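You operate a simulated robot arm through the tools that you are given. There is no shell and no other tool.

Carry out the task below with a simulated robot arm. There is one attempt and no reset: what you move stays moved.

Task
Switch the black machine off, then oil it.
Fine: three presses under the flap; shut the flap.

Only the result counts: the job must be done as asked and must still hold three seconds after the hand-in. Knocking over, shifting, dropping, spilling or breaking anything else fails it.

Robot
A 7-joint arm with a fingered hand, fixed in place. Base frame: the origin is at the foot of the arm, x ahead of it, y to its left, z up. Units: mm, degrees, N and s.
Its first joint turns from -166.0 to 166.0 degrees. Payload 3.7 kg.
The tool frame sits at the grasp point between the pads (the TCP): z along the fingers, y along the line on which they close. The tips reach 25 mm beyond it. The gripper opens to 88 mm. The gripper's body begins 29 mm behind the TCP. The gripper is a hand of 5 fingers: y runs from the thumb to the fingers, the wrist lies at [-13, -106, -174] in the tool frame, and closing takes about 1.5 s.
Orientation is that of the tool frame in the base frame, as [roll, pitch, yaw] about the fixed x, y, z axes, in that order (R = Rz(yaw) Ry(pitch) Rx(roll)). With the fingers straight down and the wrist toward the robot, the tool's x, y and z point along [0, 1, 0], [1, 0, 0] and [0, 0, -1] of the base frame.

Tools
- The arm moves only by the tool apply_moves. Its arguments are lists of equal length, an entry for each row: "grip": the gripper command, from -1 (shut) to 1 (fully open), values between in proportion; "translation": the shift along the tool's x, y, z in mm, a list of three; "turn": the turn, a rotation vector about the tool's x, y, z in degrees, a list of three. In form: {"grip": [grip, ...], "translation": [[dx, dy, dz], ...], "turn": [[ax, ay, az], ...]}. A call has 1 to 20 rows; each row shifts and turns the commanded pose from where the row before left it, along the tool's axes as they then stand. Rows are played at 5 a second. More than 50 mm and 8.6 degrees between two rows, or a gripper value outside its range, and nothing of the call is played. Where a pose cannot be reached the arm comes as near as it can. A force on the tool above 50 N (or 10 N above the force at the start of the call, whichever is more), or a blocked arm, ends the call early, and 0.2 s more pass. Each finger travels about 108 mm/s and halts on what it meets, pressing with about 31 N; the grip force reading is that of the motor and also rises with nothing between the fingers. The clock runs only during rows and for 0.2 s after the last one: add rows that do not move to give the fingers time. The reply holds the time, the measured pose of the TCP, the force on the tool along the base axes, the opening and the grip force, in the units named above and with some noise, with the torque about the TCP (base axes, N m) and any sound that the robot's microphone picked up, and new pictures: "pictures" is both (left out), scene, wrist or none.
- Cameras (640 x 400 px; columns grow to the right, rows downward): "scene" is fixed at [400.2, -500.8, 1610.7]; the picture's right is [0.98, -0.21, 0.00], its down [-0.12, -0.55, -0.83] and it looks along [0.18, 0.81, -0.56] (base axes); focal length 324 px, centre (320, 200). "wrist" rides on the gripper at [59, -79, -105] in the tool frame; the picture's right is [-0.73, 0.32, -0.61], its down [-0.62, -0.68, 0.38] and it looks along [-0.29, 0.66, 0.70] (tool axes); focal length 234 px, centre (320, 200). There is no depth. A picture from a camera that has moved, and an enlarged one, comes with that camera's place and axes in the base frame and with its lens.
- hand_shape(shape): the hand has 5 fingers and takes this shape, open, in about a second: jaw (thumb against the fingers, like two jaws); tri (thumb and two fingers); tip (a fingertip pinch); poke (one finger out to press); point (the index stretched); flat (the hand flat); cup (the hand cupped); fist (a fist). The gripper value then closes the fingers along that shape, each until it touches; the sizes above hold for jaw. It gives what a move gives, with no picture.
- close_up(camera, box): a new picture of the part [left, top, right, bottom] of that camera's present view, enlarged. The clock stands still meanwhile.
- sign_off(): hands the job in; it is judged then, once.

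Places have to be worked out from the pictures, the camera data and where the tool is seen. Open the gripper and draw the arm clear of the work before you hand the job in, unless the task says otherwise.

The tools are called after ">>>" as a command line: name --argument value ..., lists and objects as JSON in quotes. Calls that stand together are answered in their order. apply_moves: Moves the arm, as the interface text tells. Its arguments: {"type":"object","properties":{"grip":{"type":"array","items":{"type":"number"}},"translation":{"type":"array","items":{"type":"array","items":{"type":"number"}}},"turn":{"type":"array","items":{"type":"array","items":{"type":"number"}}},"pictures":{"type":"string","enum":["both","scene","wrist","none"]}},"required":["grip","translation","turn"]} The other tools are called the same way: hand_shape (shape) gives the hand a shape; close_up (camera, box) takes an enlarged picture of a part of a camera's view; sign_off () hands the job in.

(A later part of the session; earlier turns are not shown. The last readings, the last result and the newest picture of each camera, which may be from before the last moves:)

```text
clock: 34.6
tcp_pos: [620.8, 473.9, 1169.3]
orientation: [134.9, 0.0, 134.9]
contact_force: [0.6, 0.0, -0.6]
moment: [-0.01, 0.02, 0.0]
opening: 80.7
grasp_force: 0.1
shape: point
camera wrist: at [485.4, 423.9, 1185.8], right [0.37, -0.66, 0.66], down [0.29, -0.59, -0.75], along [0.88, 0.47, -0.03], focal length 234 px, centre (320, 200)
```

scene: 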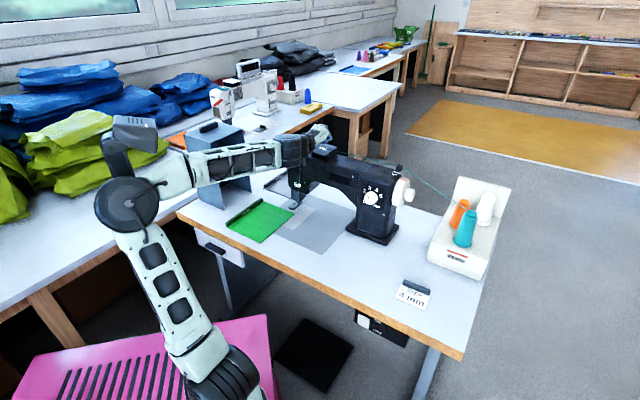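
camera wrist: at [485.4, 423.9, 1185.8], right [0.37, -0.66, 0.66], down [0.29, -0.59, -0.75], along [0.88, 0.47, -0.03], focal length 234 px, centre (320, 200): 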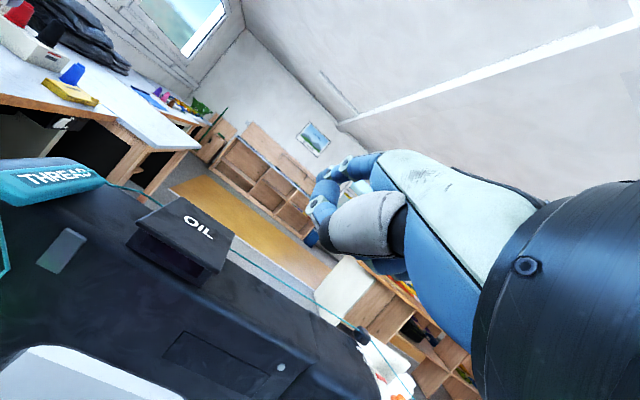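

A good view of the lid from the front. I zoom in on it to see the lip, the gap beneath it and the hinge.

>>> close_up --camera "wrist" --box '[110, 180, 270, 300]'

>>> close_up --camera "scene" --box '[260, 110, 360, 180]'

>>> close_up --camera "scene" --box '[80, 100, 280, 250]'

```text
3.33 times, centred on (190, 240) of wrist
camera zoom: at [485.4, 423.9, 1185.8], right [0.37, -0.66, 0.66], down [0.29, -0.59, -0.75], along [0.88, 0.47, -0.03], focal length 781 px, centre (753, 67)
```

zoom: 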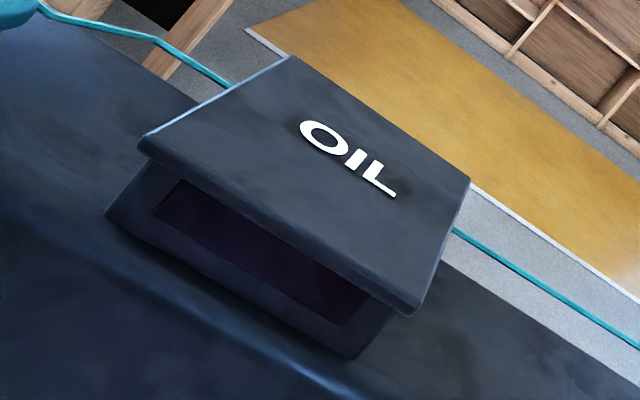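

```text
5.71 times, centred on (310, 145) of scene
camera zoom: at [400.2, -500.8, 1610.7], right [0.98, -0.21, 0.0], down [-0.12, -0.55, -0.83], along [0.18, 0.81, -0.56], focal length 1849 px, centre (377, 514)
```

zoom: 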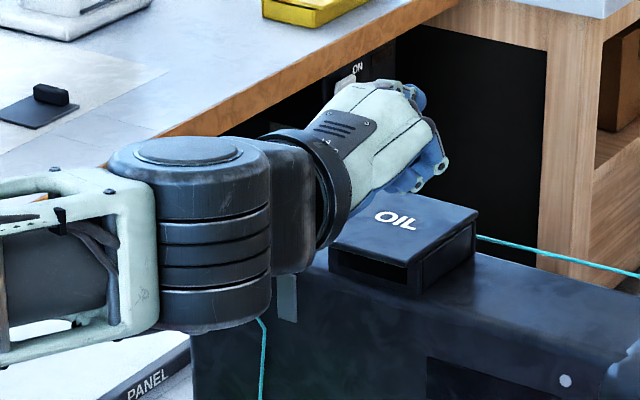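

```text
2.67 times, centred on (180, 175) of scene
camera zoom: at [400.2, -500.8, 1610.7], right [0.98, -0.21, 0.0], down [-0.12, -0.55, -0.83], along [0.18, 0.81, -0.56], focal length 863 px, centre (693, 267)
```

zoom: 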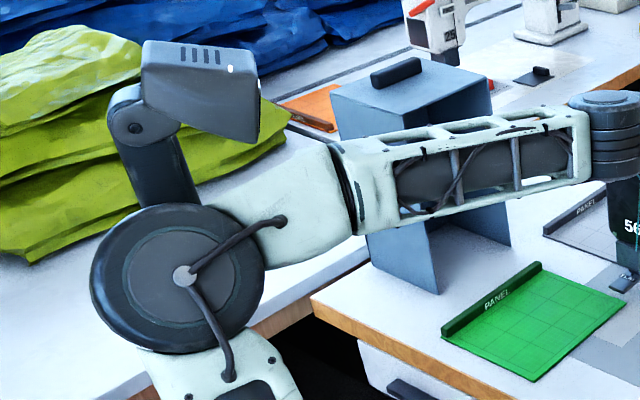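

The lid sits level: u 5–75, v 829–918, top z≈1082, with a ~14 mm front lip, a 49 mm wide slot below it, and the machine's top at z≈1056. I will lift the lip with the pointed index; first I turn the hand so the finger is nearly level (tilt 60°, yaw 15°) and move in front of the lid.

>>> apply_moves --grip '[1, 1, 1, 1, 1, 1, 1]' --translation '[[0, 0, 0], [0, 0, 0], [0, 0, 0], [0, 0, 0], [29.8, -14, -24.2], [18.9, -20, -1], [0, 0, 0]]' --turn '[[-7.5, 0, 0], [-7.5, 0, 0], [0, 6.5, -3.75], [0, 6.5, -3.75], [0, 0, 0], [0, 0, 0], [0, 0, 0]]'

```text
clock: 35.1
tcp_pos: [615.5, 447.2, 1211.7]
orientation: [122.8, -14.3, 142.1]
contact_force: [-0.1, 0.4, -0.5]
moment: [-0.02, 0.01, -0.01]
opening: 80.6
grasp_force: 0.1
shape: point
stopped in row 2: the arm was blocked; the commanded pose is now the measured one
camera wrist: at [488.0, 381.3, 1216.8], right [0.47, -0.79, 0.4], down [0.3, -0.29, -0.91], along [0.83, 0.54, 0.1], focal length 234 px, centre (320, 200)
```

scene: 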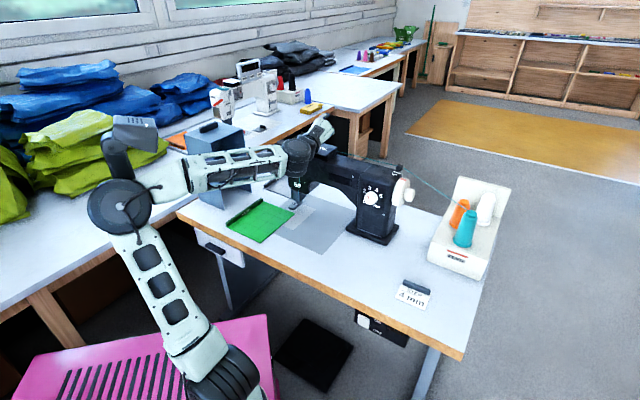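
wrist: 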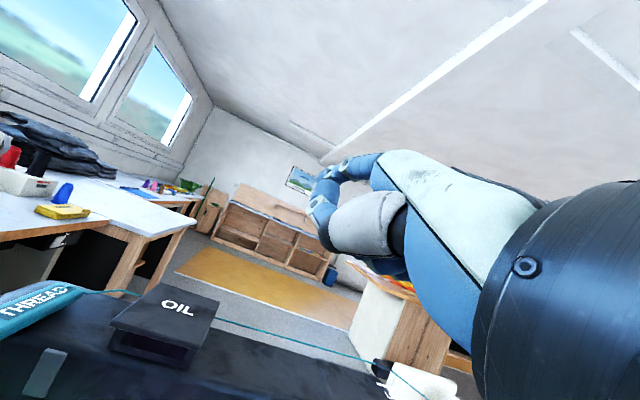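

The arm reports being blocked during the tilt, with the elbow far to the left near the mast. I zoom in to see what it is touching before doing anything else.

>>> close_up --camera "scene" --box '[80, 100, 280, 250]'

>>> close_up --camera "scene" --box '[230, 110, 360, 210]'

```text
2.67 times, centred on (180, 175) of scene
camera zoom: at [400.2, -500.8, 1610.7], right [0.98, -0.21, 0.0], down [-0.12, -0.55, -0.83], along [0.18, 0.81, -0.56], focal length 863 px, centre (693, 267)
```

zoom: 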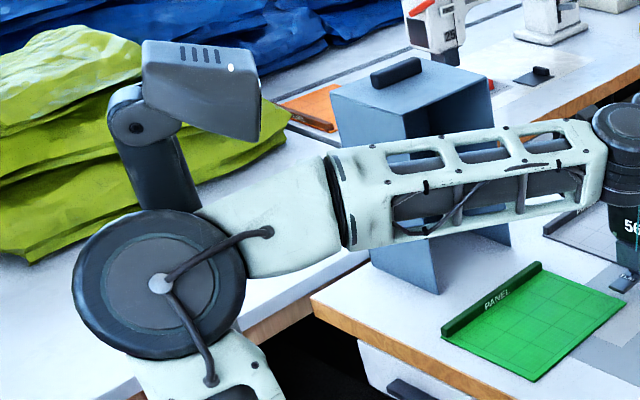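

```text
4.00 times, centred on (295, 160) of scene
camera zoom: at [400.2, -500.8, 1610.7], right [0.98, -0.21, 0.0], down [-0.12, -0.55, -0.83], along [0.18, 0.81, -0.56], focal length 1294 px, centre (420, 360)
```

zoom: 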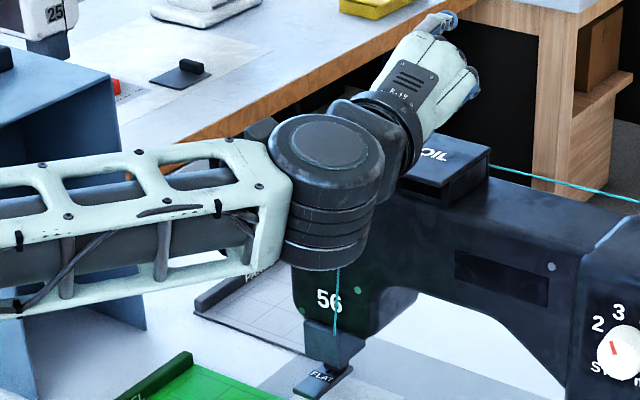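

Nothing has moved: the mast and tote are where they were, so the elbow probably ran against the mast or a joint limit. I turn to a more comfortable pose (tilt 25°, yaw 35°), which moves the wrist out to the right and higher.

>>> apply_moves --grip '[1, 1, 1, 1, 1, 1, 1]' --translation '[[0, 0, 0], [0, 0, 0], [0, 0, 0], [0, 0, 0], [0, 0, 0], [0, 0, 0], [0, 0, 0]]' --turn '[[5.81, 1.3, -5.1], [5.81, 1.3, -5.1], [5.81, 1.3, -5.1], [5.81, 1.3, -5.1], [5.81, 1.3, -5.1], [5.81, 1.3, -5.1], [0, 0, 0]]'

```text
clock: 36.7
tcp_pos: [617.6, 446.9, 1211.4]
orientation: [155.1, 0.0, 169.9]
contact_force: [-0.4, -0.6, 0.5]
moment: [-0.02, -0.01, -0.01]
opening: 80.4
grasp_force: 0.0
shape: point
camera wrist: at [538.1, 343.5, 1272.5], right [0.72, -0.09, 0.69], down [0.53, -0.56, -0.63], along [0.44, 0.82, -0.35], focal length 234 px, centre (320, 200)
```

scene: 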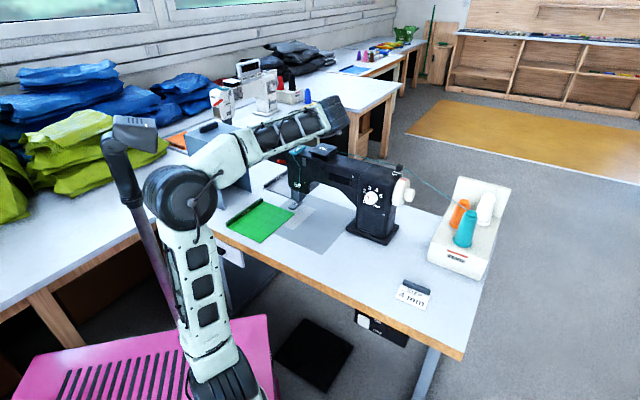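
wrist: 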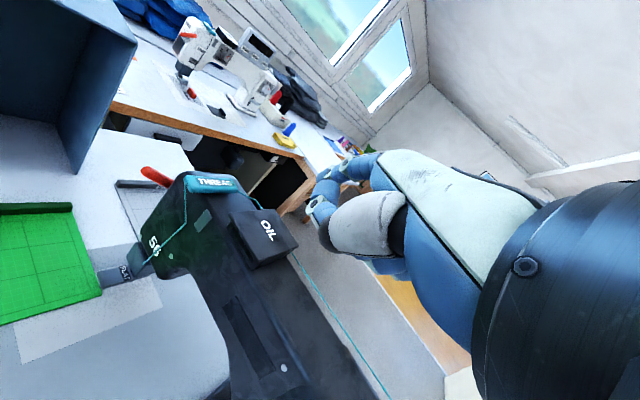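

The elbow is now well away from the mast and I see the lid clearly. I tilt 10° more (finger about 30° below level) and move so the fingertip comes to about (38, 800, 1100), just in front of the lip.

>>> apply_moves --grip '[1, 1, 1, 1, 1, 1]' --translation '[[0, 0, 0], [0, 0, 0], [10, -19.7, 36.7], [10, -19.7, 36.7], [10, -19.7, 36.7], [0, 0, 0]]' --turn '[[-5, 0, 0], [-5, 0, 0], [0, 0, 0], [0, 0, 0], [0, 0, 0], [0, 0, 0]]'

>>> close_up --camera "wrist" --box '[230, 110, 390, 250]'

>>> close_up --camera "scene" --box '[280, 120, 376, 180]'

```text
clock: 38.1
tcp_pos: [592.9, 467.8, 1086.5]
orientation: [145.1, 0.2, 169.7]
contact_force: [0.1, 1.1, 0.1]
moment: [0.01, 0.0, 0.0]
opening: 80.5
grasp_force: 0.0
shape: point
camera wrist: at [511.6, 355.4, 1127.0], right [0.7, -0.21, 0.68], down [0.56, -0.44, -0.7], along [0.45, 0.87, -0.19], focal length 234 px, centre (320, 200)
```

scene: 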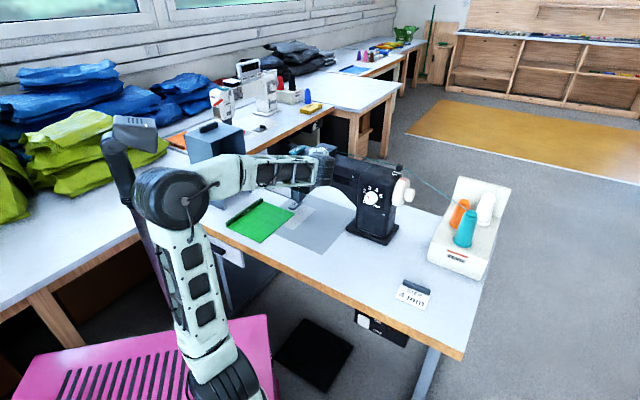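
wrist: 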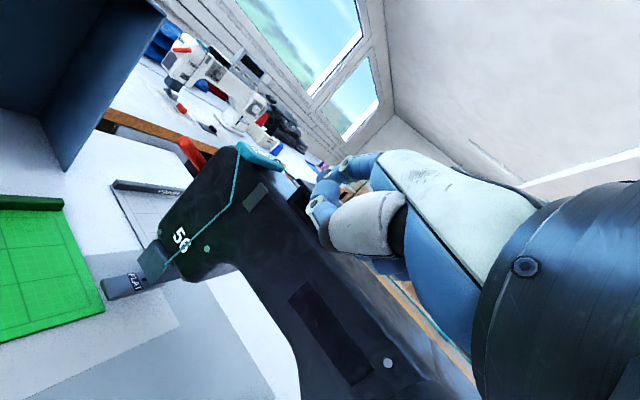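

```text
2.86 times, centred on (310, 180) of wrist
camera zoom: at [511.6, 355.4, 1127.0], right [0.7, -0.21, 0.68], down [0.56, -0.44, -0.7], along [0.45, 0.87, -0.19], focal length 669 px, centre (349, 257)
```

zoom: 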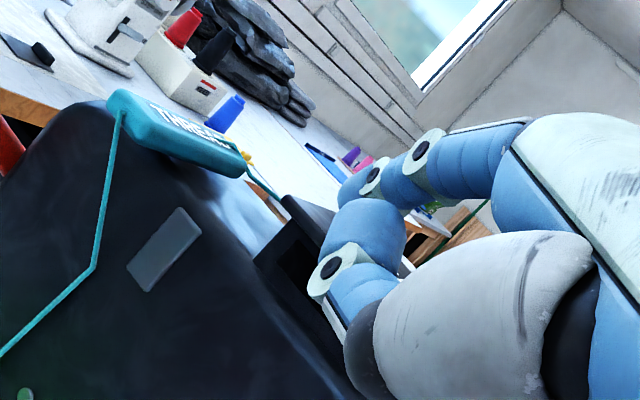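

```text
6.67 times, centred on (328, 150) of scene
camera zoom: at [400.2, -500.8, 1610.7], right [0.98, -0.21, 0.0], down [-0.12, -0.55, -0.83], along [0.18, 0.81, -0.56], focal length 2157 px, centre (267, 533)
```

zoom: 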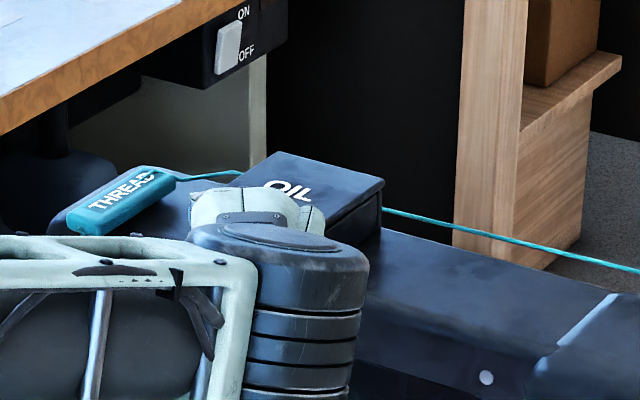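

The tip is about 27 mm in front of the lip. I lower it 39 mm to pass under the lip's edge and go forward 22 mm, stopping short of the lip to check.

>>> apply_moves --grip '[1, 1, 1, 1, 1, 1]' --translation '[[0, -11.2, 16], [0, -11.2, 16], [-4.2, 4.9, 3.5], [-4.2, 4.9, 3.5], [-4.2, 4.9, 3.5], [0, 0, 0]]' --turn '[[0, 0, 0], [0, 0, 0], [0, 0, 0], [0, 0, 0], [0, 0, 0], [0, 0, 0]]'

>>> close_up --camera "wrist" --box '[230, 110, 390, 250]'

>>> close_up --camera "scene" --box '[280, 120, 376, 180]'

```text
clock: 39.5
tcp_pos: [605.3, 482.7, 1048.1]
orientation: [145.1, 0.2, 169.8]
contact_force: [-0.1, 0.4, 0.8]
moment: [0.01, 0.02, -0.03]
opening: 80.7
grasp_force: 0.1
shape: point
camera wrist: at [524.9, 369.9, 1088.8], right [0.7, -0.21, 0.68], down [0.56, -0.44, -0.7], along [0.45, 0.87, -0.19], focal length 234 px, centre (320, 200)
```

scene: 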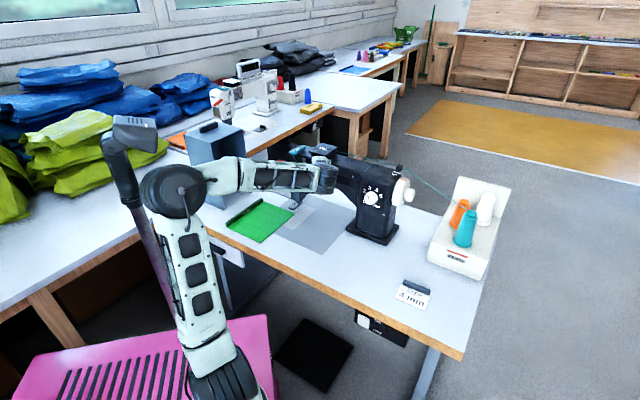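
wrist: 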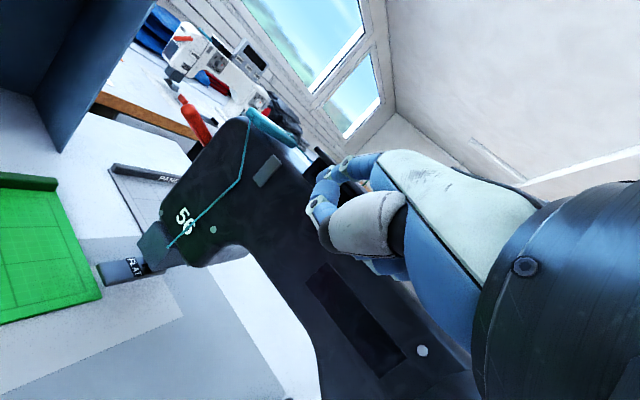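

```text
2.86 times, centred on (310, 180) of wrist
camera zoom: at [524.9, 369.9, 1088.8], right [0.7, -0.21, 0.68], down [0.56, -0.44, -0.7], along [0.45, 0.87, -0.19], focal length 669 px, centre (349, 257)
```

zoom: 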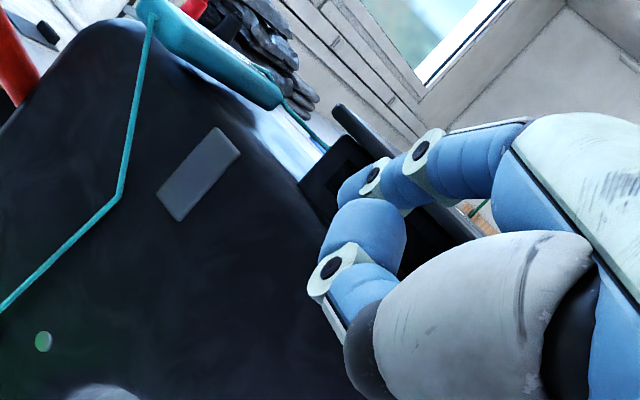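

```text
6.67 times, centred on (328, 150) of scene
camera zoom: at [400.2, -500.8, 1610.7], right [0.98, -0.21, 0.0], down [-0.12, -0.55, -0.83], along [0.18, 0.81, -0.56], focal length 2157 px, centre (267, 533)
```

zoom: 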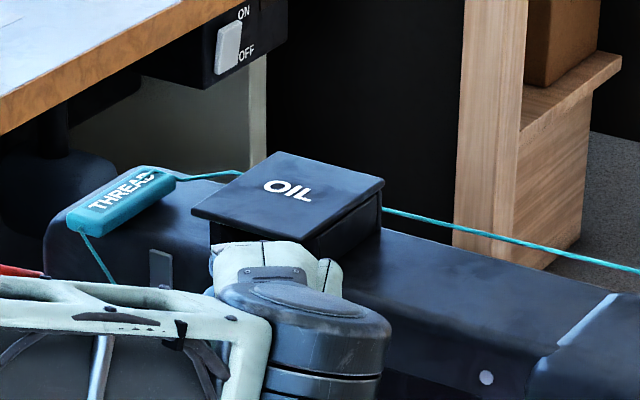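

The tip should be about 8 mm short of the lip and roughly 17 mm below its top. I go forward 16 mm in small steps and watch the force.

>>> apply_moves --grip '[1, 1, 1, 1, 1]' --translation '[[-2.3, 2.69, 1.88], [-2.3, 2.69, 1.88], [-2.3, 2.69, 1.88], [-2.3, 2.69, 1.88], [0, 0, 0]]' --turn '[[0, 0, 0], [0, 0, 0], [0, 0, 0], [0, 0, 0], [0, 0, 0]]' --pictures "none"

>>> close_up --camera "wrist" --box '[230, 110, 390, 250]'

>>> close_up --camera "scene" --box '[290, 130, 354, 170]'

```text
clock: 40.7
tcp_pos: [617.0, 494.1, 1047.5]
orientation: [145.0, 0.1, 169.9]
contact_force: [0.1, 0.2, 0.4]
moment: [-0.02, 0.0, 0.01]
opening: 80.7
grasp_force: 0.0
shape: point
```

```text
2.86 times, centred on (310, 180) of wrist
camera zoom: at [536.8, 381.9, 1088.4], right [0.7, -0.21, 0.68], down [0.56, -0.44, -0.7], along [0.45, 0.87, -0.19], focal length 669 px, centre (349, 257)
```

zoom: 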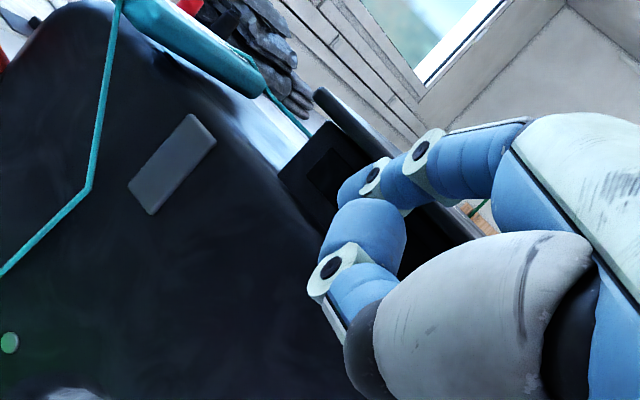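

```text
10.00 times, centred on (322, 150) of scene
camera zoom: at [400.2, -500.8, 1610.7], right [0.98, -0.21, 0.0], down [-0.12, -0.55, -0.83], along [0.18, 0.81, -0.56], focal length 3236 px, centre (300, 700)
```

zoom: 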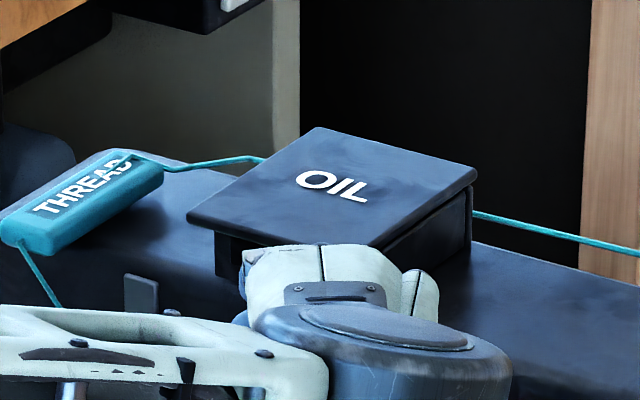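

No force, and the fingertip is under the lip at about (37, 838, 1061). I now lift slowly along the arc the lip will follow, to roughly 20° of opening.

>>> apply_moves --grip '[1, 1, 1, 1, 1, 1, 1]' --translation '[[0, 2.3, -3.3], [0, 2.3, -3.3], [-0.4, 3.2, -3.56], [-0.4, 3.2, -3.56], [-1.15, 5.65, -5.2], [-1.15, 5.65, -5.2], [0, 0, 0]]' --turn '[[0, 0, 0], [0, 0, 0], [0, 0, 0], [0, 0, 0], [0, 0, 0], [0, 0, 0], [0, 0, 0]]'

>>> close_up --camera "wrist" --box '[230, 110, 390, 250]'

>>> close_up --camera "scene" --box '[290, 130, 354, 170]'

```text
clock: 42.3
tcp_pos: [621.1, 496.3, 1081.6]
orientation: [145.1, 0.2, 169.8]
contact_force: [0.4, 0.4, 0.6]
moment: [0.06, 0.02, -0.02]
opening: 80.5
grasp_force: 0.1
shape: point
camera wrist: at [540.2, 385.0, 1120.8], right [0.7, -0.21, 0.68], down [0.56, -0.44, -0.7], along [0.45, 0.87, -0.19], focal length 234 px, centre (320, 200)
```

scene: 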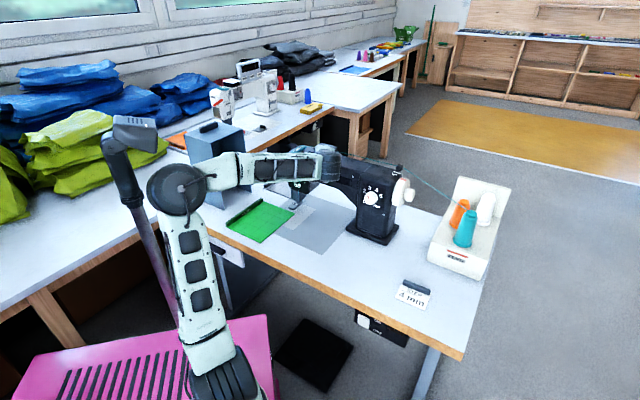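
wrist: 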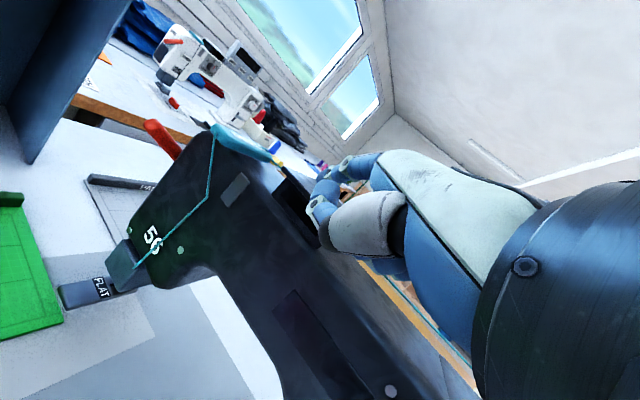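

```text
2.86 times, centred on (310, 180) of wrist
camera zoom: at [540.2, 385.0, 1120.8], right [0.7, -0.21, 0.68], down [0.56, -0.44, -0.7], along [0.45, 0.87, -0.19], focal length 669 px, centre (349, 257)
```

zoom: 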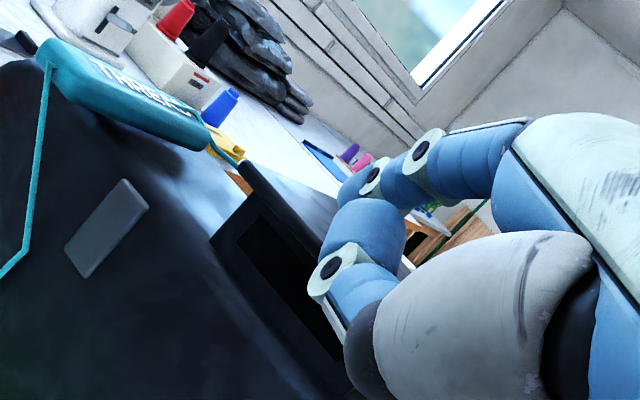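

```text
10.00 times, centred on (322, 150) of scene
camera zoom: at [400.2, -500.8, 1610.7], right [0.98, -0.21, 0.0], down [-0.12, -0.55, -0.83], along [0.18, 0.81, -0.56], focal length 3236 px, centre (300, 700)
```

zoom: 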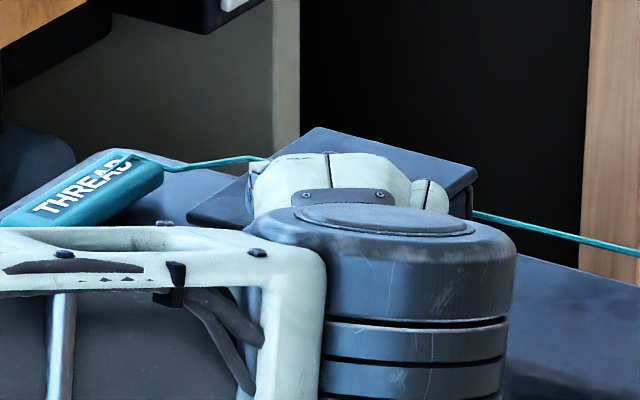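

The lid stayed shut: the fingertip slid up in front of the lip, so it was not far enough under it. I back off up and away, and try the "flat" shape to get straight fingers that can lie level under the lip.

>>> apply_moves --grip '[1, 1, 1, 1]' --translation '[[0, 17.2, -24.6], [0, 17.2, -24.6], [22.9, -26.8, -18.8], [11.5, -13.4, -9.4]]' --turn '[[0, 0, 0], [0, 0, 0], [0, 0, 0], [0, 0, 0]]' --pictures "none"

>>> hand_shape --shape "flat"

>>> apply_moves --grip '[1, 1]' --translation '[[0, 0, 0], [0, 0, 0]]' --turn '[[0, 0, 0], [0, 0, 0]]'

>>> close_up --camera "scene" --box '[270, 100, 366, 160]'

```text
clock: 43.3
tcp_pos: [576.8, 455.5, 1141.3]
orientation: [145.1, 0.2, 169.9]
contact_force: [-0.1, 0.4, 0.0]
moment: [0.0, -0.02, -0.05]
opening: 80.6
grasp_force: 0.1
shape: point
```

```text
clock: 44.2
tcp_pos: [578.2, 456.0, 1140.6]
orientation: [145.2, 0.1, 169.8]
contact_force: [0.1, 0.6, 0.2]
moment: [0.0, 0.01, -0.01]
opening: 80.5
grasp_force: 0.1
shape: flat
```

```text
clock: 44.8
tcp_pos: [578.5, 455.7, 1141.5]
orientation: [145.1, 0.2, 169.8]
contact_force: [0.0, -0.3, 0.3]
moment: [-0.01, -0.02, 0.0]
opening: 80.6
grasp_force: 0.2
shape: flat
camera wrist: at [497.0, 343.0, 1181.7], right [0.7, -0.21, 0.68], down [0.56, -0.44, -0.7], along [0.45, 0.87, -0.19], focal length 234 px, centre (320, 200)
```

scene: 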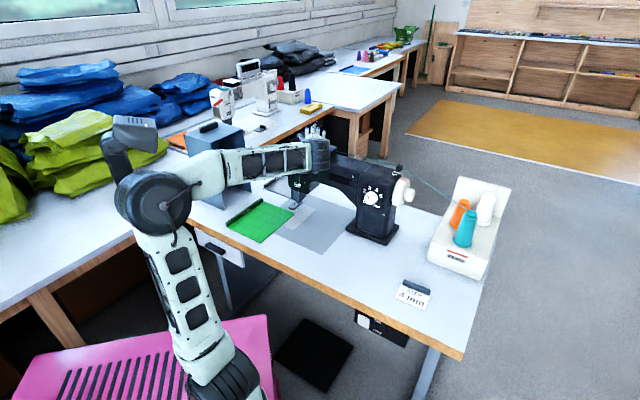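
wrist: 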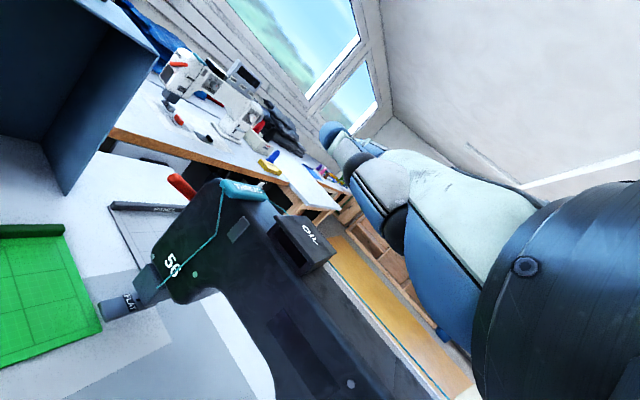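

```text
6.67 times, centred on (318, 130) of scene
camera zoom: at [400.2, -500.8, 1610.7], right [0.98, -0.21, 0.0], down [-0.12, -0.55, -0.83], along [0.18, 0.81, -0.56], focal length 2157 px, centre (333, 667)
```

zoom: 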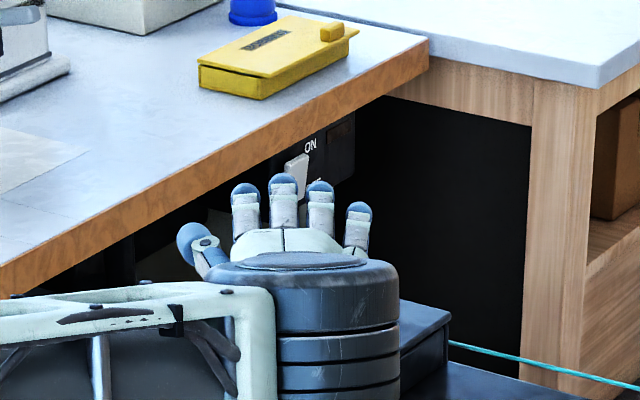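

In "flat" all four fingers are straight and spread evenly. I zoom in with the wrist camera to find the fingertips' direction and place.

>>> close_up --camera "wrist" --box '[260, 90, 460, 270]'

>>> close_up --camera "scene" --box '[290, 115, 340, 150]'

```text
2.22 times, centred on (360, 180) of wrist
camera zoom: at [497.0, 343.0, 1181.7], right [0.7, -0.21, 0.68], down [0.56, -0.44, -0.7], along [0.45, 0.87, -0.19], focal length 520 px, centre (231, 244)
```

zoom: 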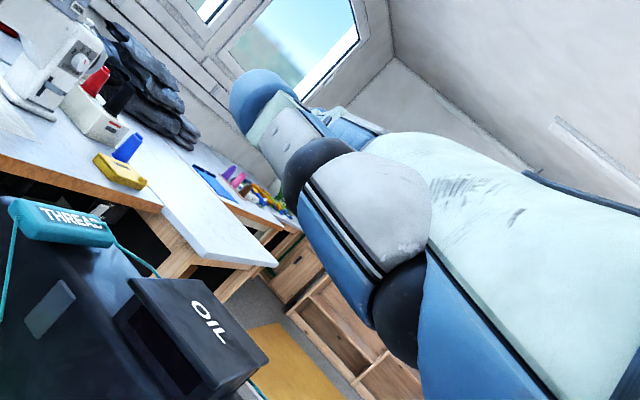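

```text
11.43 times, centred on (315, 132) of scene
camera zoom: at [400.2, -500.8, 1610.7], right [0.98, -0.21, 0.0], down [-0.12, -0.55, -0.83], along [0.18, 0.81, -0.56], focal length 3698 px, centre (377, 971)
```

zoom: 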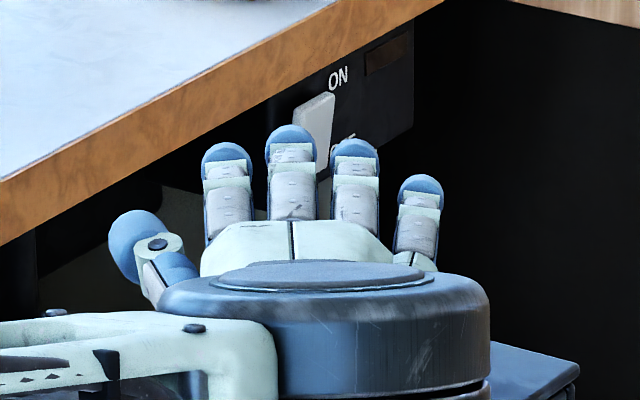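

With the fingers flat, the scene geometry puts them level at this 35° tilt, tips about 91–99 mm along tool y. That is much better for getting under the lip. I tilt back 10° and bring the ring and middle fingertips just in front of the lip, slightly above it, to check.

>>> apply_moves --grip '[1, 1, 1, 1, 1]' --translation '[[0, 0, 0], [0, 0, 0], [7.15, -12.75, 44.5], [7.15, -12.75, 44.5], [0, 0, 0]]' --turn '[[5, 0, 0], [5, 0, 0], [0, 0, 0], [0, 0, 0], [0, 0, 0]]'

>>> close_up --camera "scene" --box '[290, 120, 354, 170]'

>>> close_up --camera "wrist" --box '[200, 90, 440, 270]'

```text
clock: 46.0
tcp_pos: [567.6, 470.9, 1048.1]
orientation: [155.1, 0.2, 169.8]
contact_force: [-0.3, -0.8, 0.8]
moment: [-0.01, 0.01, 0.01]
opening: 80.8
grasp_force: 0.2
shape: flat
camera wrist: at [487.9, 368.0, 1108.9], right [0.72, -0.09, 0.69], down [0.53, -0.56, -0.63], along [0.44, 0.82, -0.35], focal length 234 px, centre (320, 200)
```

scene: 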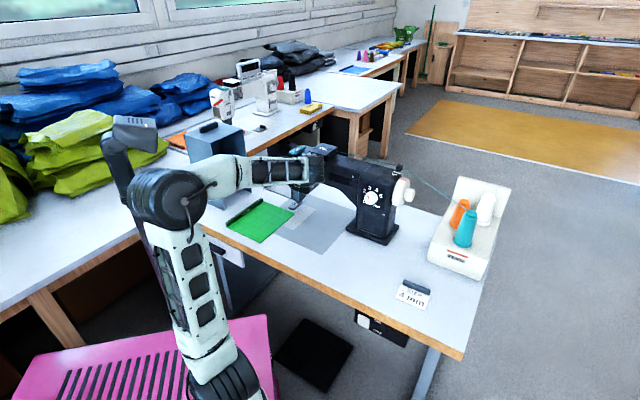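
wrist: 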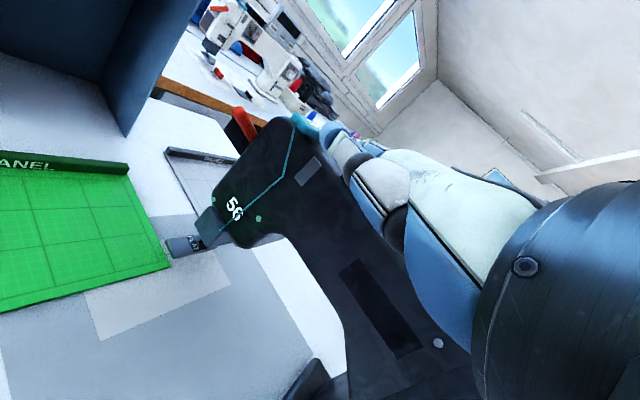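

```text
8.00 times, centred on (322, 145) of scene
camera zoom: at [400.2, -500.8, 1610.7], right [0.98, -0.21, 0.0], down [-0.12, -0.55, -0.83], along [0.18, 0.81, -0.56], focal length 2589 px, centre (304, 640)
```

zoom: 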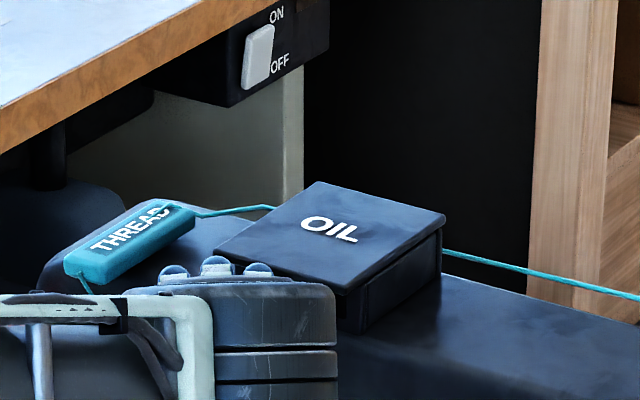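

```text
2.22 times, centred on (320, 180) of wrist
camera zoom: at [487.9, 368.0, 1108.9], right [0.72, -0.09, 0.69], down [0.53, -0.56, -0.63], along [0.44, 0.82, -0.35], focal length 520 px, centre (320, 244)
```

zoom: 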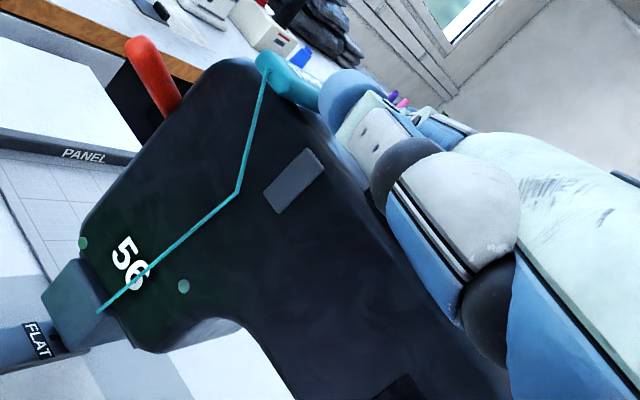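

The finger tips seen beside the lid corner leave me unsure of their height by several millimetres. I calibrate by touch: go up and over the lid, then lower onto its closed top in small steps until I feel contact.

>>> apply_moves --grip '[1, 1, 1, 1, 1]' --translation '[[0, 12.7, -27.2], [-17.2, 22.3, 10.4], [0, -3.4, 7.2], [0, -3.4, 7.2], [0, 0, 0]]' --turn '[[0, 0, 0], [0, 0, 0], [0, 0, 0], [0, 0, 0], [0, 0, 0]]' --pictures "none"

>>> close_up --camera "scene" --box '[290, 120, 354, 170]'

```text
clock: 47.2
tcp_pos: [588.1, 492.8, 1063.5]
orientation: [155.1, 0.1, 169.8]
contact_force: [1.2, -0.7, -0.3]
moment: [0.01, 0.02, 0.0]
opening: 80.7
grasp_force: 0.2
shape: flat
```

```text
8.00 times, centred on (322, 145) of scene
camera zoom: at [400.2, -500.8, 1610.7], right [0.98, -0.21, 0.0], down [-0.12, -0.55, -0.83], along [0.18, 0.81, -0.56], focal length 2589 px, centre (304, 640)
```

zoom: 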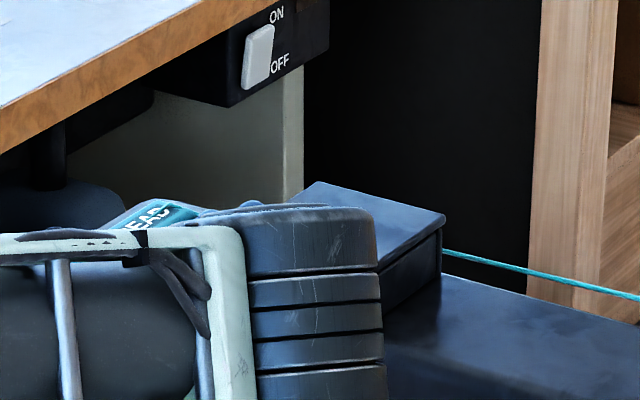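

No contact yet at TCP z 1063.5. I lower in 2 mm steps.

>>> apply_moves --grip '[1, 1, 1, 1]' --translation '[[0, -0.85, 1.81], [0, -0.85, 1.81], [0, -0.85, 1.81], [0, 0, 0]]' --turn '[[0, 0, 0], [0, 0, 0], [0, 0, 0], [0, 0, 0]]' --pictures "none"

>>> apply_moves --grip '[1, 1, 1]' --translation '[[0, -0.85, 1.81], [0, -0.85, 1.81], [0, 0, 0]]' --turn '[[0, 0, 0], [0, 0, 0], [0, 0, 0]]' --pictures "none"

>>> apply_moves --grip '[1, 1, 1]' --translation '[[0, -0.85, 1.81], [0, -0.85, 1.81], [0, 0, 0]]' --turn '[[0, 0, 0], [0, 0, 0], [0, 0, 0]]' --pictures "none"

```text
clock: 48.2
tcp_pos: [589.1, 492.6, 1058.2]
orientation: [155.1, 0.1, 169.8]
contact_force: [0.5, -0.7, -0.2]
moment: [-0.01, -0.01, 0.02]
opening: 80.5
grasp_force: 0.1
shape: flat
```

```text
clock: 49.0
tcp_pos: [588.6, 494.5, 1053.2]
orientation: [155.1, 0.2, 169.8]
contact_force: [0.2, -0.5, -0.8]
moment: [-0.02, -0.03, 0.0]
opening: 80.8
grasp_force: 0.1
shape: flat
```

```text
clock: 49.8
tcp_pos: [588.4, 493.9, 1049.8]
orientation: [155.1, 0.0, 169.9]
contact_force: [-0.1, -0.2, 0.3]
moment: [-0.02, 0.04, 0.01]
opening: 80.6
grasp_force: 0.1
shape: flat
```

Still free at z 1050, so the fingers sit higher in the tool frame than I assumed. I keep lowering in 2 mm steps.

>>> apply_moves --grip '[1, 1, 1]' --translation '[[0, -0.85, 1.81], [0, -0.85, 1.81], [0, 0, 0]]' --turn '[[0, 0, 0], [0, 0, 0], [0, 0, 0]]' --pictures "none"

>>> apply_moves --grip '[1, 1, 1]' --translation '[[0, -0.85, 1.81], [0, -0.85, 1.81], [0, 0, 0]]' --turn '[[0, 0, 0], [0, 0, 0], [0, 0, 0]]' --pictures "none"

>>> apply_moves --grip '[1, 1, 1]' --translation '[[0, -0.85, 1.81], [0, -0.85, 1.81], [0, 0, 0]]' --turn '[[0, 0, 0], [0, 0, 0], [0, 0, 0]]' --pictures "wrist"

```text
clock: 50.6
tcp_pos: [589.6, 493.0, 1045.6]
orientation: [155.2, 0.2, 169.9]
contact_force: [-0.2, -0.4, 1.9]
moment: [0.14, -0.11, 0.01]
opening: 80.7
grasp_force: 0.1
shape: flat
```

```text
clock: 51.4
tcp_pos: [589.2, 493.6, 1042.0]
orientation: [155.0, 0.2, 169.7]
contact_force: [-1.8, -3.6, 7.5]
moment: [0.66, -0.37, -0.08]
opening: 80.7
grasp_force: 0.1
shape: flat
```

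```text
clock: 52.2
tcp_pos: [588.7, 493.8, 1039.1]
orientation: [154.9, 0.2, 169.7]
contact_force: [-2.0, -7.4, 12.0]
moment: [1.09, -0.59, -0.21]
opening: 80.4
grasp_force: 0.1
shape: flat
camera wrist: at [509.3, 390.2, 1099.3], right [0.72, -0.09, 0.69], down [0.53, -0.56, -0.63], along [0.44, 0.82, -0.35], focal length 234 px, centre (320, 200)
```

wrist: 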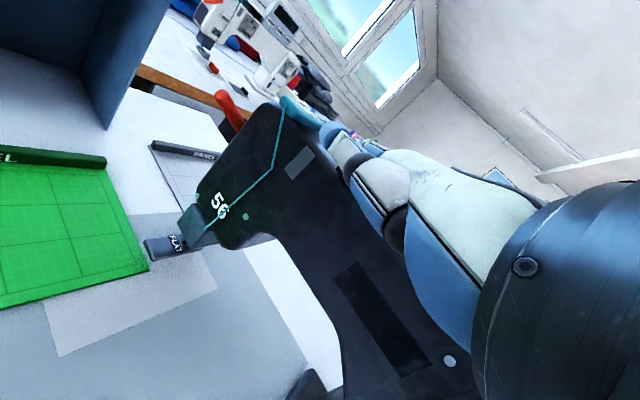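

First touch on the lid was at TCP z≈1046 with the contact about 77–87 mm ahead, so the fingers' undersides are 36 mm above the TCP. I lift off, back away in front of the lip, and go down so the fingers' tops come about 2 mm below the lip's underside.

>>> apply_moves --grip '[1, 1, 1, 1, 1]' --translation '[[0, 13.1, -28.1], [20.6, -26.7, -12.5], [0, -9.4, 20.2], [0, -9.4, 20.2], [0, 0, 0]]' --turn '[[0, 0, 0], [0, 0, 0], [0, 0, 0], [0, 0, 0], [0, 0, 0]]'

>>> close_up --camera "scene" --box '[290, 120, 354, 170]'

```text
clock: 53.4
tcp_pos: [561.3, 467.7, 1024.8]
orientation: [155.2, 0.1, 169.8]
contact_force: [0.3, -1.1, -0.7]
moment: [0.0, 0.05, -0.03]
opening: 80.7
grasp_force: 0.0
shape: flat
camera wrist: at [482.6, 364.5, 1085.7], right [0.72, -0.09, 0.69], down [0.53, -0.56, -0.63], along [0.44, 0.82, -0.35], focal length 234 px, centre (320, 200)
```

scene: 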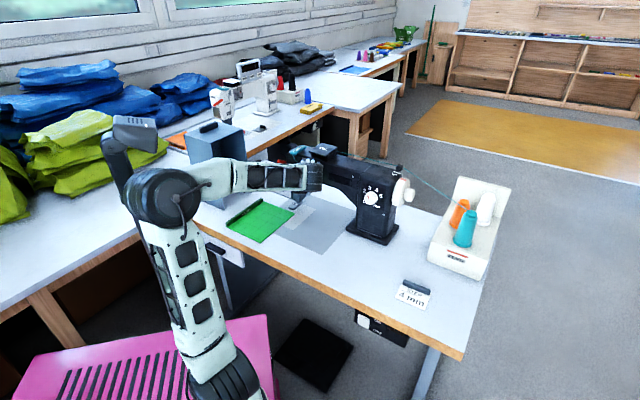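
wrist: 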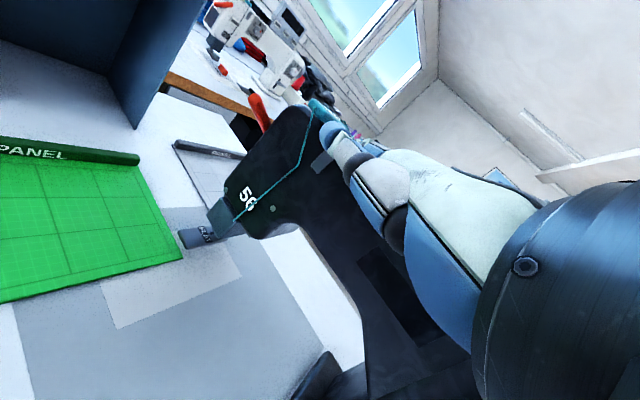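

```text
8.00 times, centred on (322, 145) of scene
camera zoom: at [400.2, -500.8, 1610.7], right [0.98, -0.21, 0.0], down [-0.12, -0.55, -0.83], along [0.18, 0.81, -0.56], focal length 2589 px, centre (304, 640)
```

zoom: 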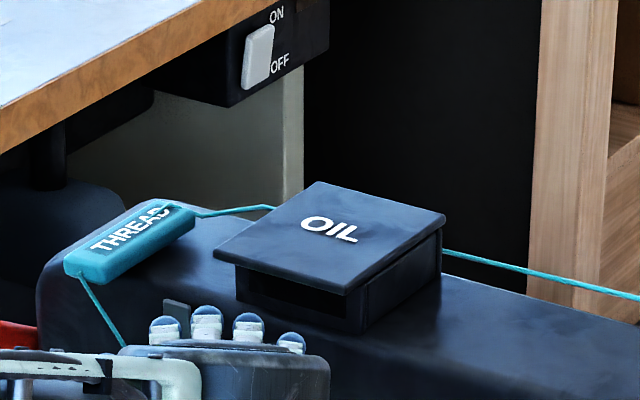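

The fingertips match the prediction within about 2 mm: ring tip near (32, 815, 1068). I move forward 15 mm, then in 3 mm steps, feeling for the box's front wall.

>>> apply_moves --grip '[1, 1, 1, 1, 1, 1]' --translation '[[-2.87, 3.71, 1.73], [-2.87, 3.71, 1.73], [-2.87, 3.71, 1.73], [-1.72, 2.23, 1.04], [-1.72, 2.23, 1.04], [0, 0, 0]]' --turn '[[0, 0, 0], [0, 0, 0], [0, 0, 0], [0, 0, 0], [0, 0, 0], [0, 0, 0]]' --pictures "none"

>>> close_up --camera "scene" --box '[290, 120, 354, 170]'

```text
clock: 54.8
tcp_pos: [578.6, 484.0, 1025.8]
orientation: [155.2, 0.1, 169.7]
contact_force: [0.3, 0.1, -0.4]
moment: [0.01, 0.02, -0.03]
opening: 80.7
grasp_force: 0.0
shape: flat
```

```text
8.00 times, centred on (322, 145) of scene
camera zoom: at [400.2, -500.8, 1610.7], right [0.98, -0.21, 0.0], down [-0.12, -0.55, -0.83], along [0.18, 0.81, -0.56], focal length 2589 px, centre (304, 640)
```

zoom: 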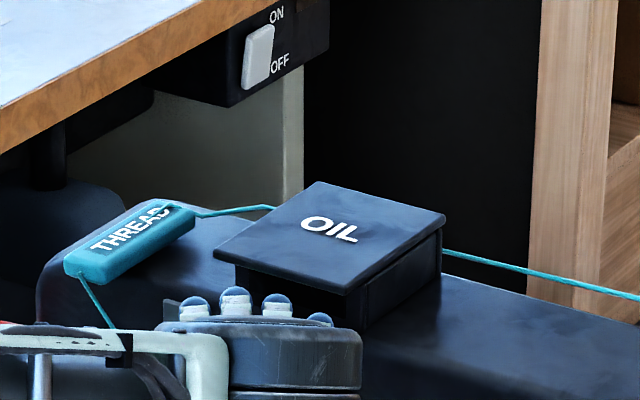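

No contact; the fingertips are just reaching the lip line in the picture. I go forward another 9 mm.

>>> apply_moves --grip '[1, 1, 1, 1]' --translation '[[-1.72, 2.23, 1.04], [-1.72, 2.23, 1.04], [-1.72, 2.23, 1.04], [0, 0, 0]]' --turn '[[0, 0, 0], [0, 0, 0], [0, 0, 0], [0, 0, 0]]' --pictures "none"

>>> close_up --camera "scene" --box '[290, 120, 354, 170]'

```text
clock: 55.8
tcp_pos: [585.1, 488.8, 1024.1]
orientation: [155.1, 0.1, 169.9]
contact_force: [0.3, 0.4, 0.6]
moment: [0.0, 0.04, -0.01]
opening: 80.7
grasp_force: 0.0
shape: flat
```

```text
8.00 times, centred on (322, 145) of scene
camera zoom: at [400.2, -500.8, 1610.7], right [0.98, -0.21, 0.0], down [-0.12, -0.55, -0.83], along [0.18, 0.81, -0.56], focal length 2589 px, centre (304, 640)
```

zoom: 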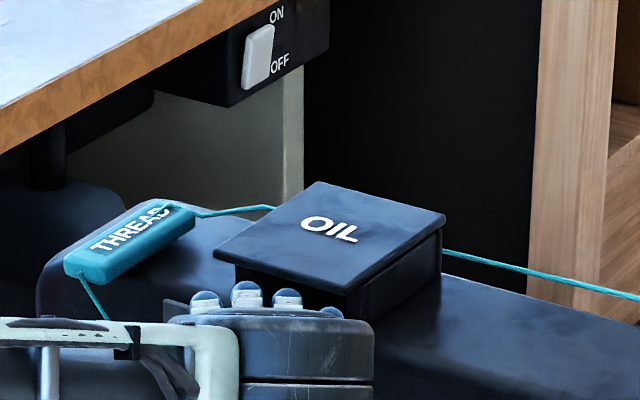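

The fingertips are now about 9–11 mm under the lip by the picture, without touching anything. I nudge in 2 mm more and begin to lift gently along the lip's arc.

>>> apply_moves --grip '[1, 1, 1, 1, 1, 1]' --translation '[[-1.15, 1.48, 0.69], [0, 2.11, -4.53], [0, 2.11, -4.53], [-0.57, 3.28, -5.09], [-1.15, 4.02, -4.75], [0, 0, 0]]' --turn '[[0, 0, 0], [0, 0, 0], [0, 0, 0], [0, 0, 0], [0, 0, 0], [0, 0, 0]]' --pictures "none"

>>> close_up --camera "scene" --box '[290, 120, 354, 170]'

```text
clock: 57.2
tcp_pos: [587.7, 492.6, 1046.2]
orientation: [155.1, 0.2, 169.8]
contact_force: [-0.6, -0.2, -0.6]
moment: [0.0, 0.03, -0.01]
opening: 80.3
grasp_force: 0.2
shape: flat
```

```text
8.00 times, centred on (322, 145) of scene
camera zoom: at [400.2, -500.8, 1610.7], right [0.98, -0.21, 0.0], down [-0.12, -0.55, -0.83], along [0.18, 0.81, -0.56], focal length 2589 px, centre (304, 640)
```

zoom: 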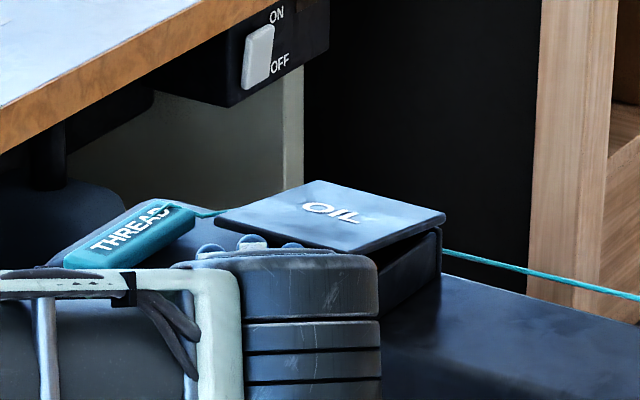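

The lid is rising on the fingertips (about 11° open). I keep following its arc to about 40°.

>>> apply_moves --grip '[1, 1, 1, 1, 1, 1, 1]' --translation '[[-0.92, 3.51, -4.43], [-0.92, 3.51, -4.43], [-1.66, 4.92, -4.94], [-1.66, 4.92, -4.94], [-2.29, 5.53, -4.1], [-2.29, 5.53, -4.1], [0, 0, 0]]' --turn '[[0, 0, 0], [0, 0, 0], [0, 0, 0], [0, 0, 0], [0, 0, 0], [0, 0, 0], [0, 0, 0]]'

>>> close_up --camera "scene" --box '[290, 110, 370, 170]'

```text
clock: 58.8
tcp_pos: [599.4, 505.2, 1081.6]
orientation: [155.1, 0.0, 169.9]
contact_force: [-0.2, 0.7, 0.2]
moment: [-0.02, 0.01, 0.0]
opening: 80.5
grasp_force: 0.0
shape: flat
camera wrist: at [520.7, 401.9, 1143.2], right [0.72, -0.09, 0.69], down [0.53, -0.56, -0.63], along [0.44, 0.82, -0.35], focal length 234 px, centre (320, 200)
```

scene: 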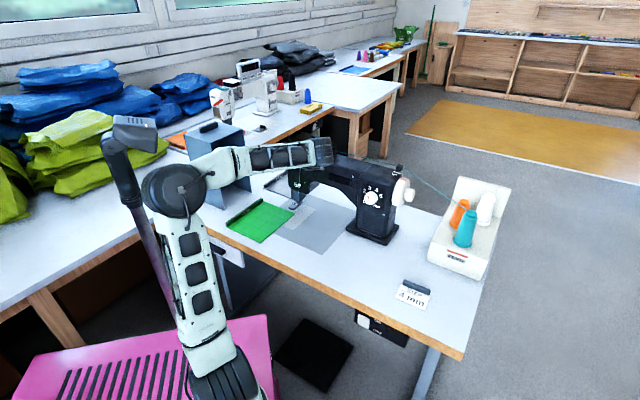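
wrist: 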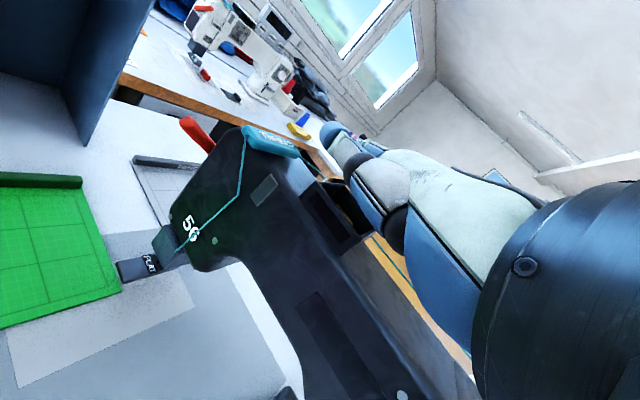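

```text
6.67 times, centred on (330, 140) of scene
camera zoom: at [400.2, -500.8, 1610.7], right [0.98, -0.21, 0.0], down [-0.12, -0.55, -0.83], along [0.18, 0.81, -0.56], focal length 2157 px, centre (253, 600)
```

zoom: 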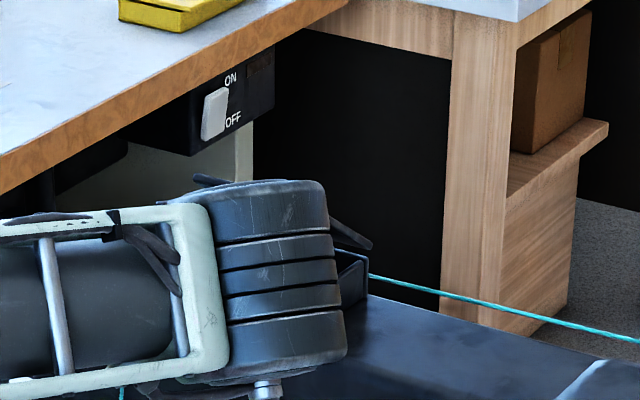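

The lid is up at about 40° and the box is open underneath. I peek at the box interior with the wrist camera before going on.

>>> close_up --camera "wrist" --box '[270, 150, 400, 260]'

```text
3.64 times, centred on (335, 205) of wrist
camera zoom: at [520.7, 401.9, 1143.2], right [0.72, -0.09, 0.69], down [0.53, -0.56, -0.63], along [0.44, 0.82, -0.35], focal length 852 px, centre (266, 182)
```

zoom: 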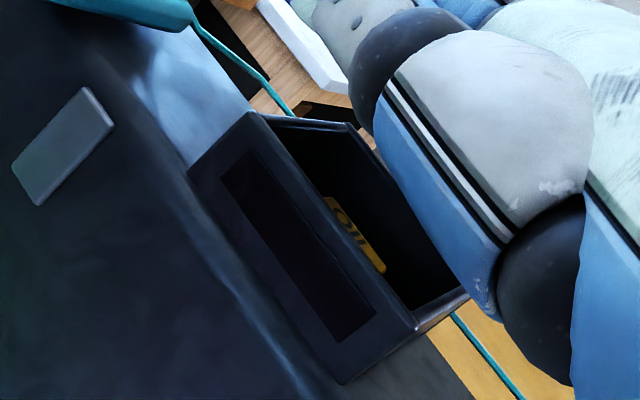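

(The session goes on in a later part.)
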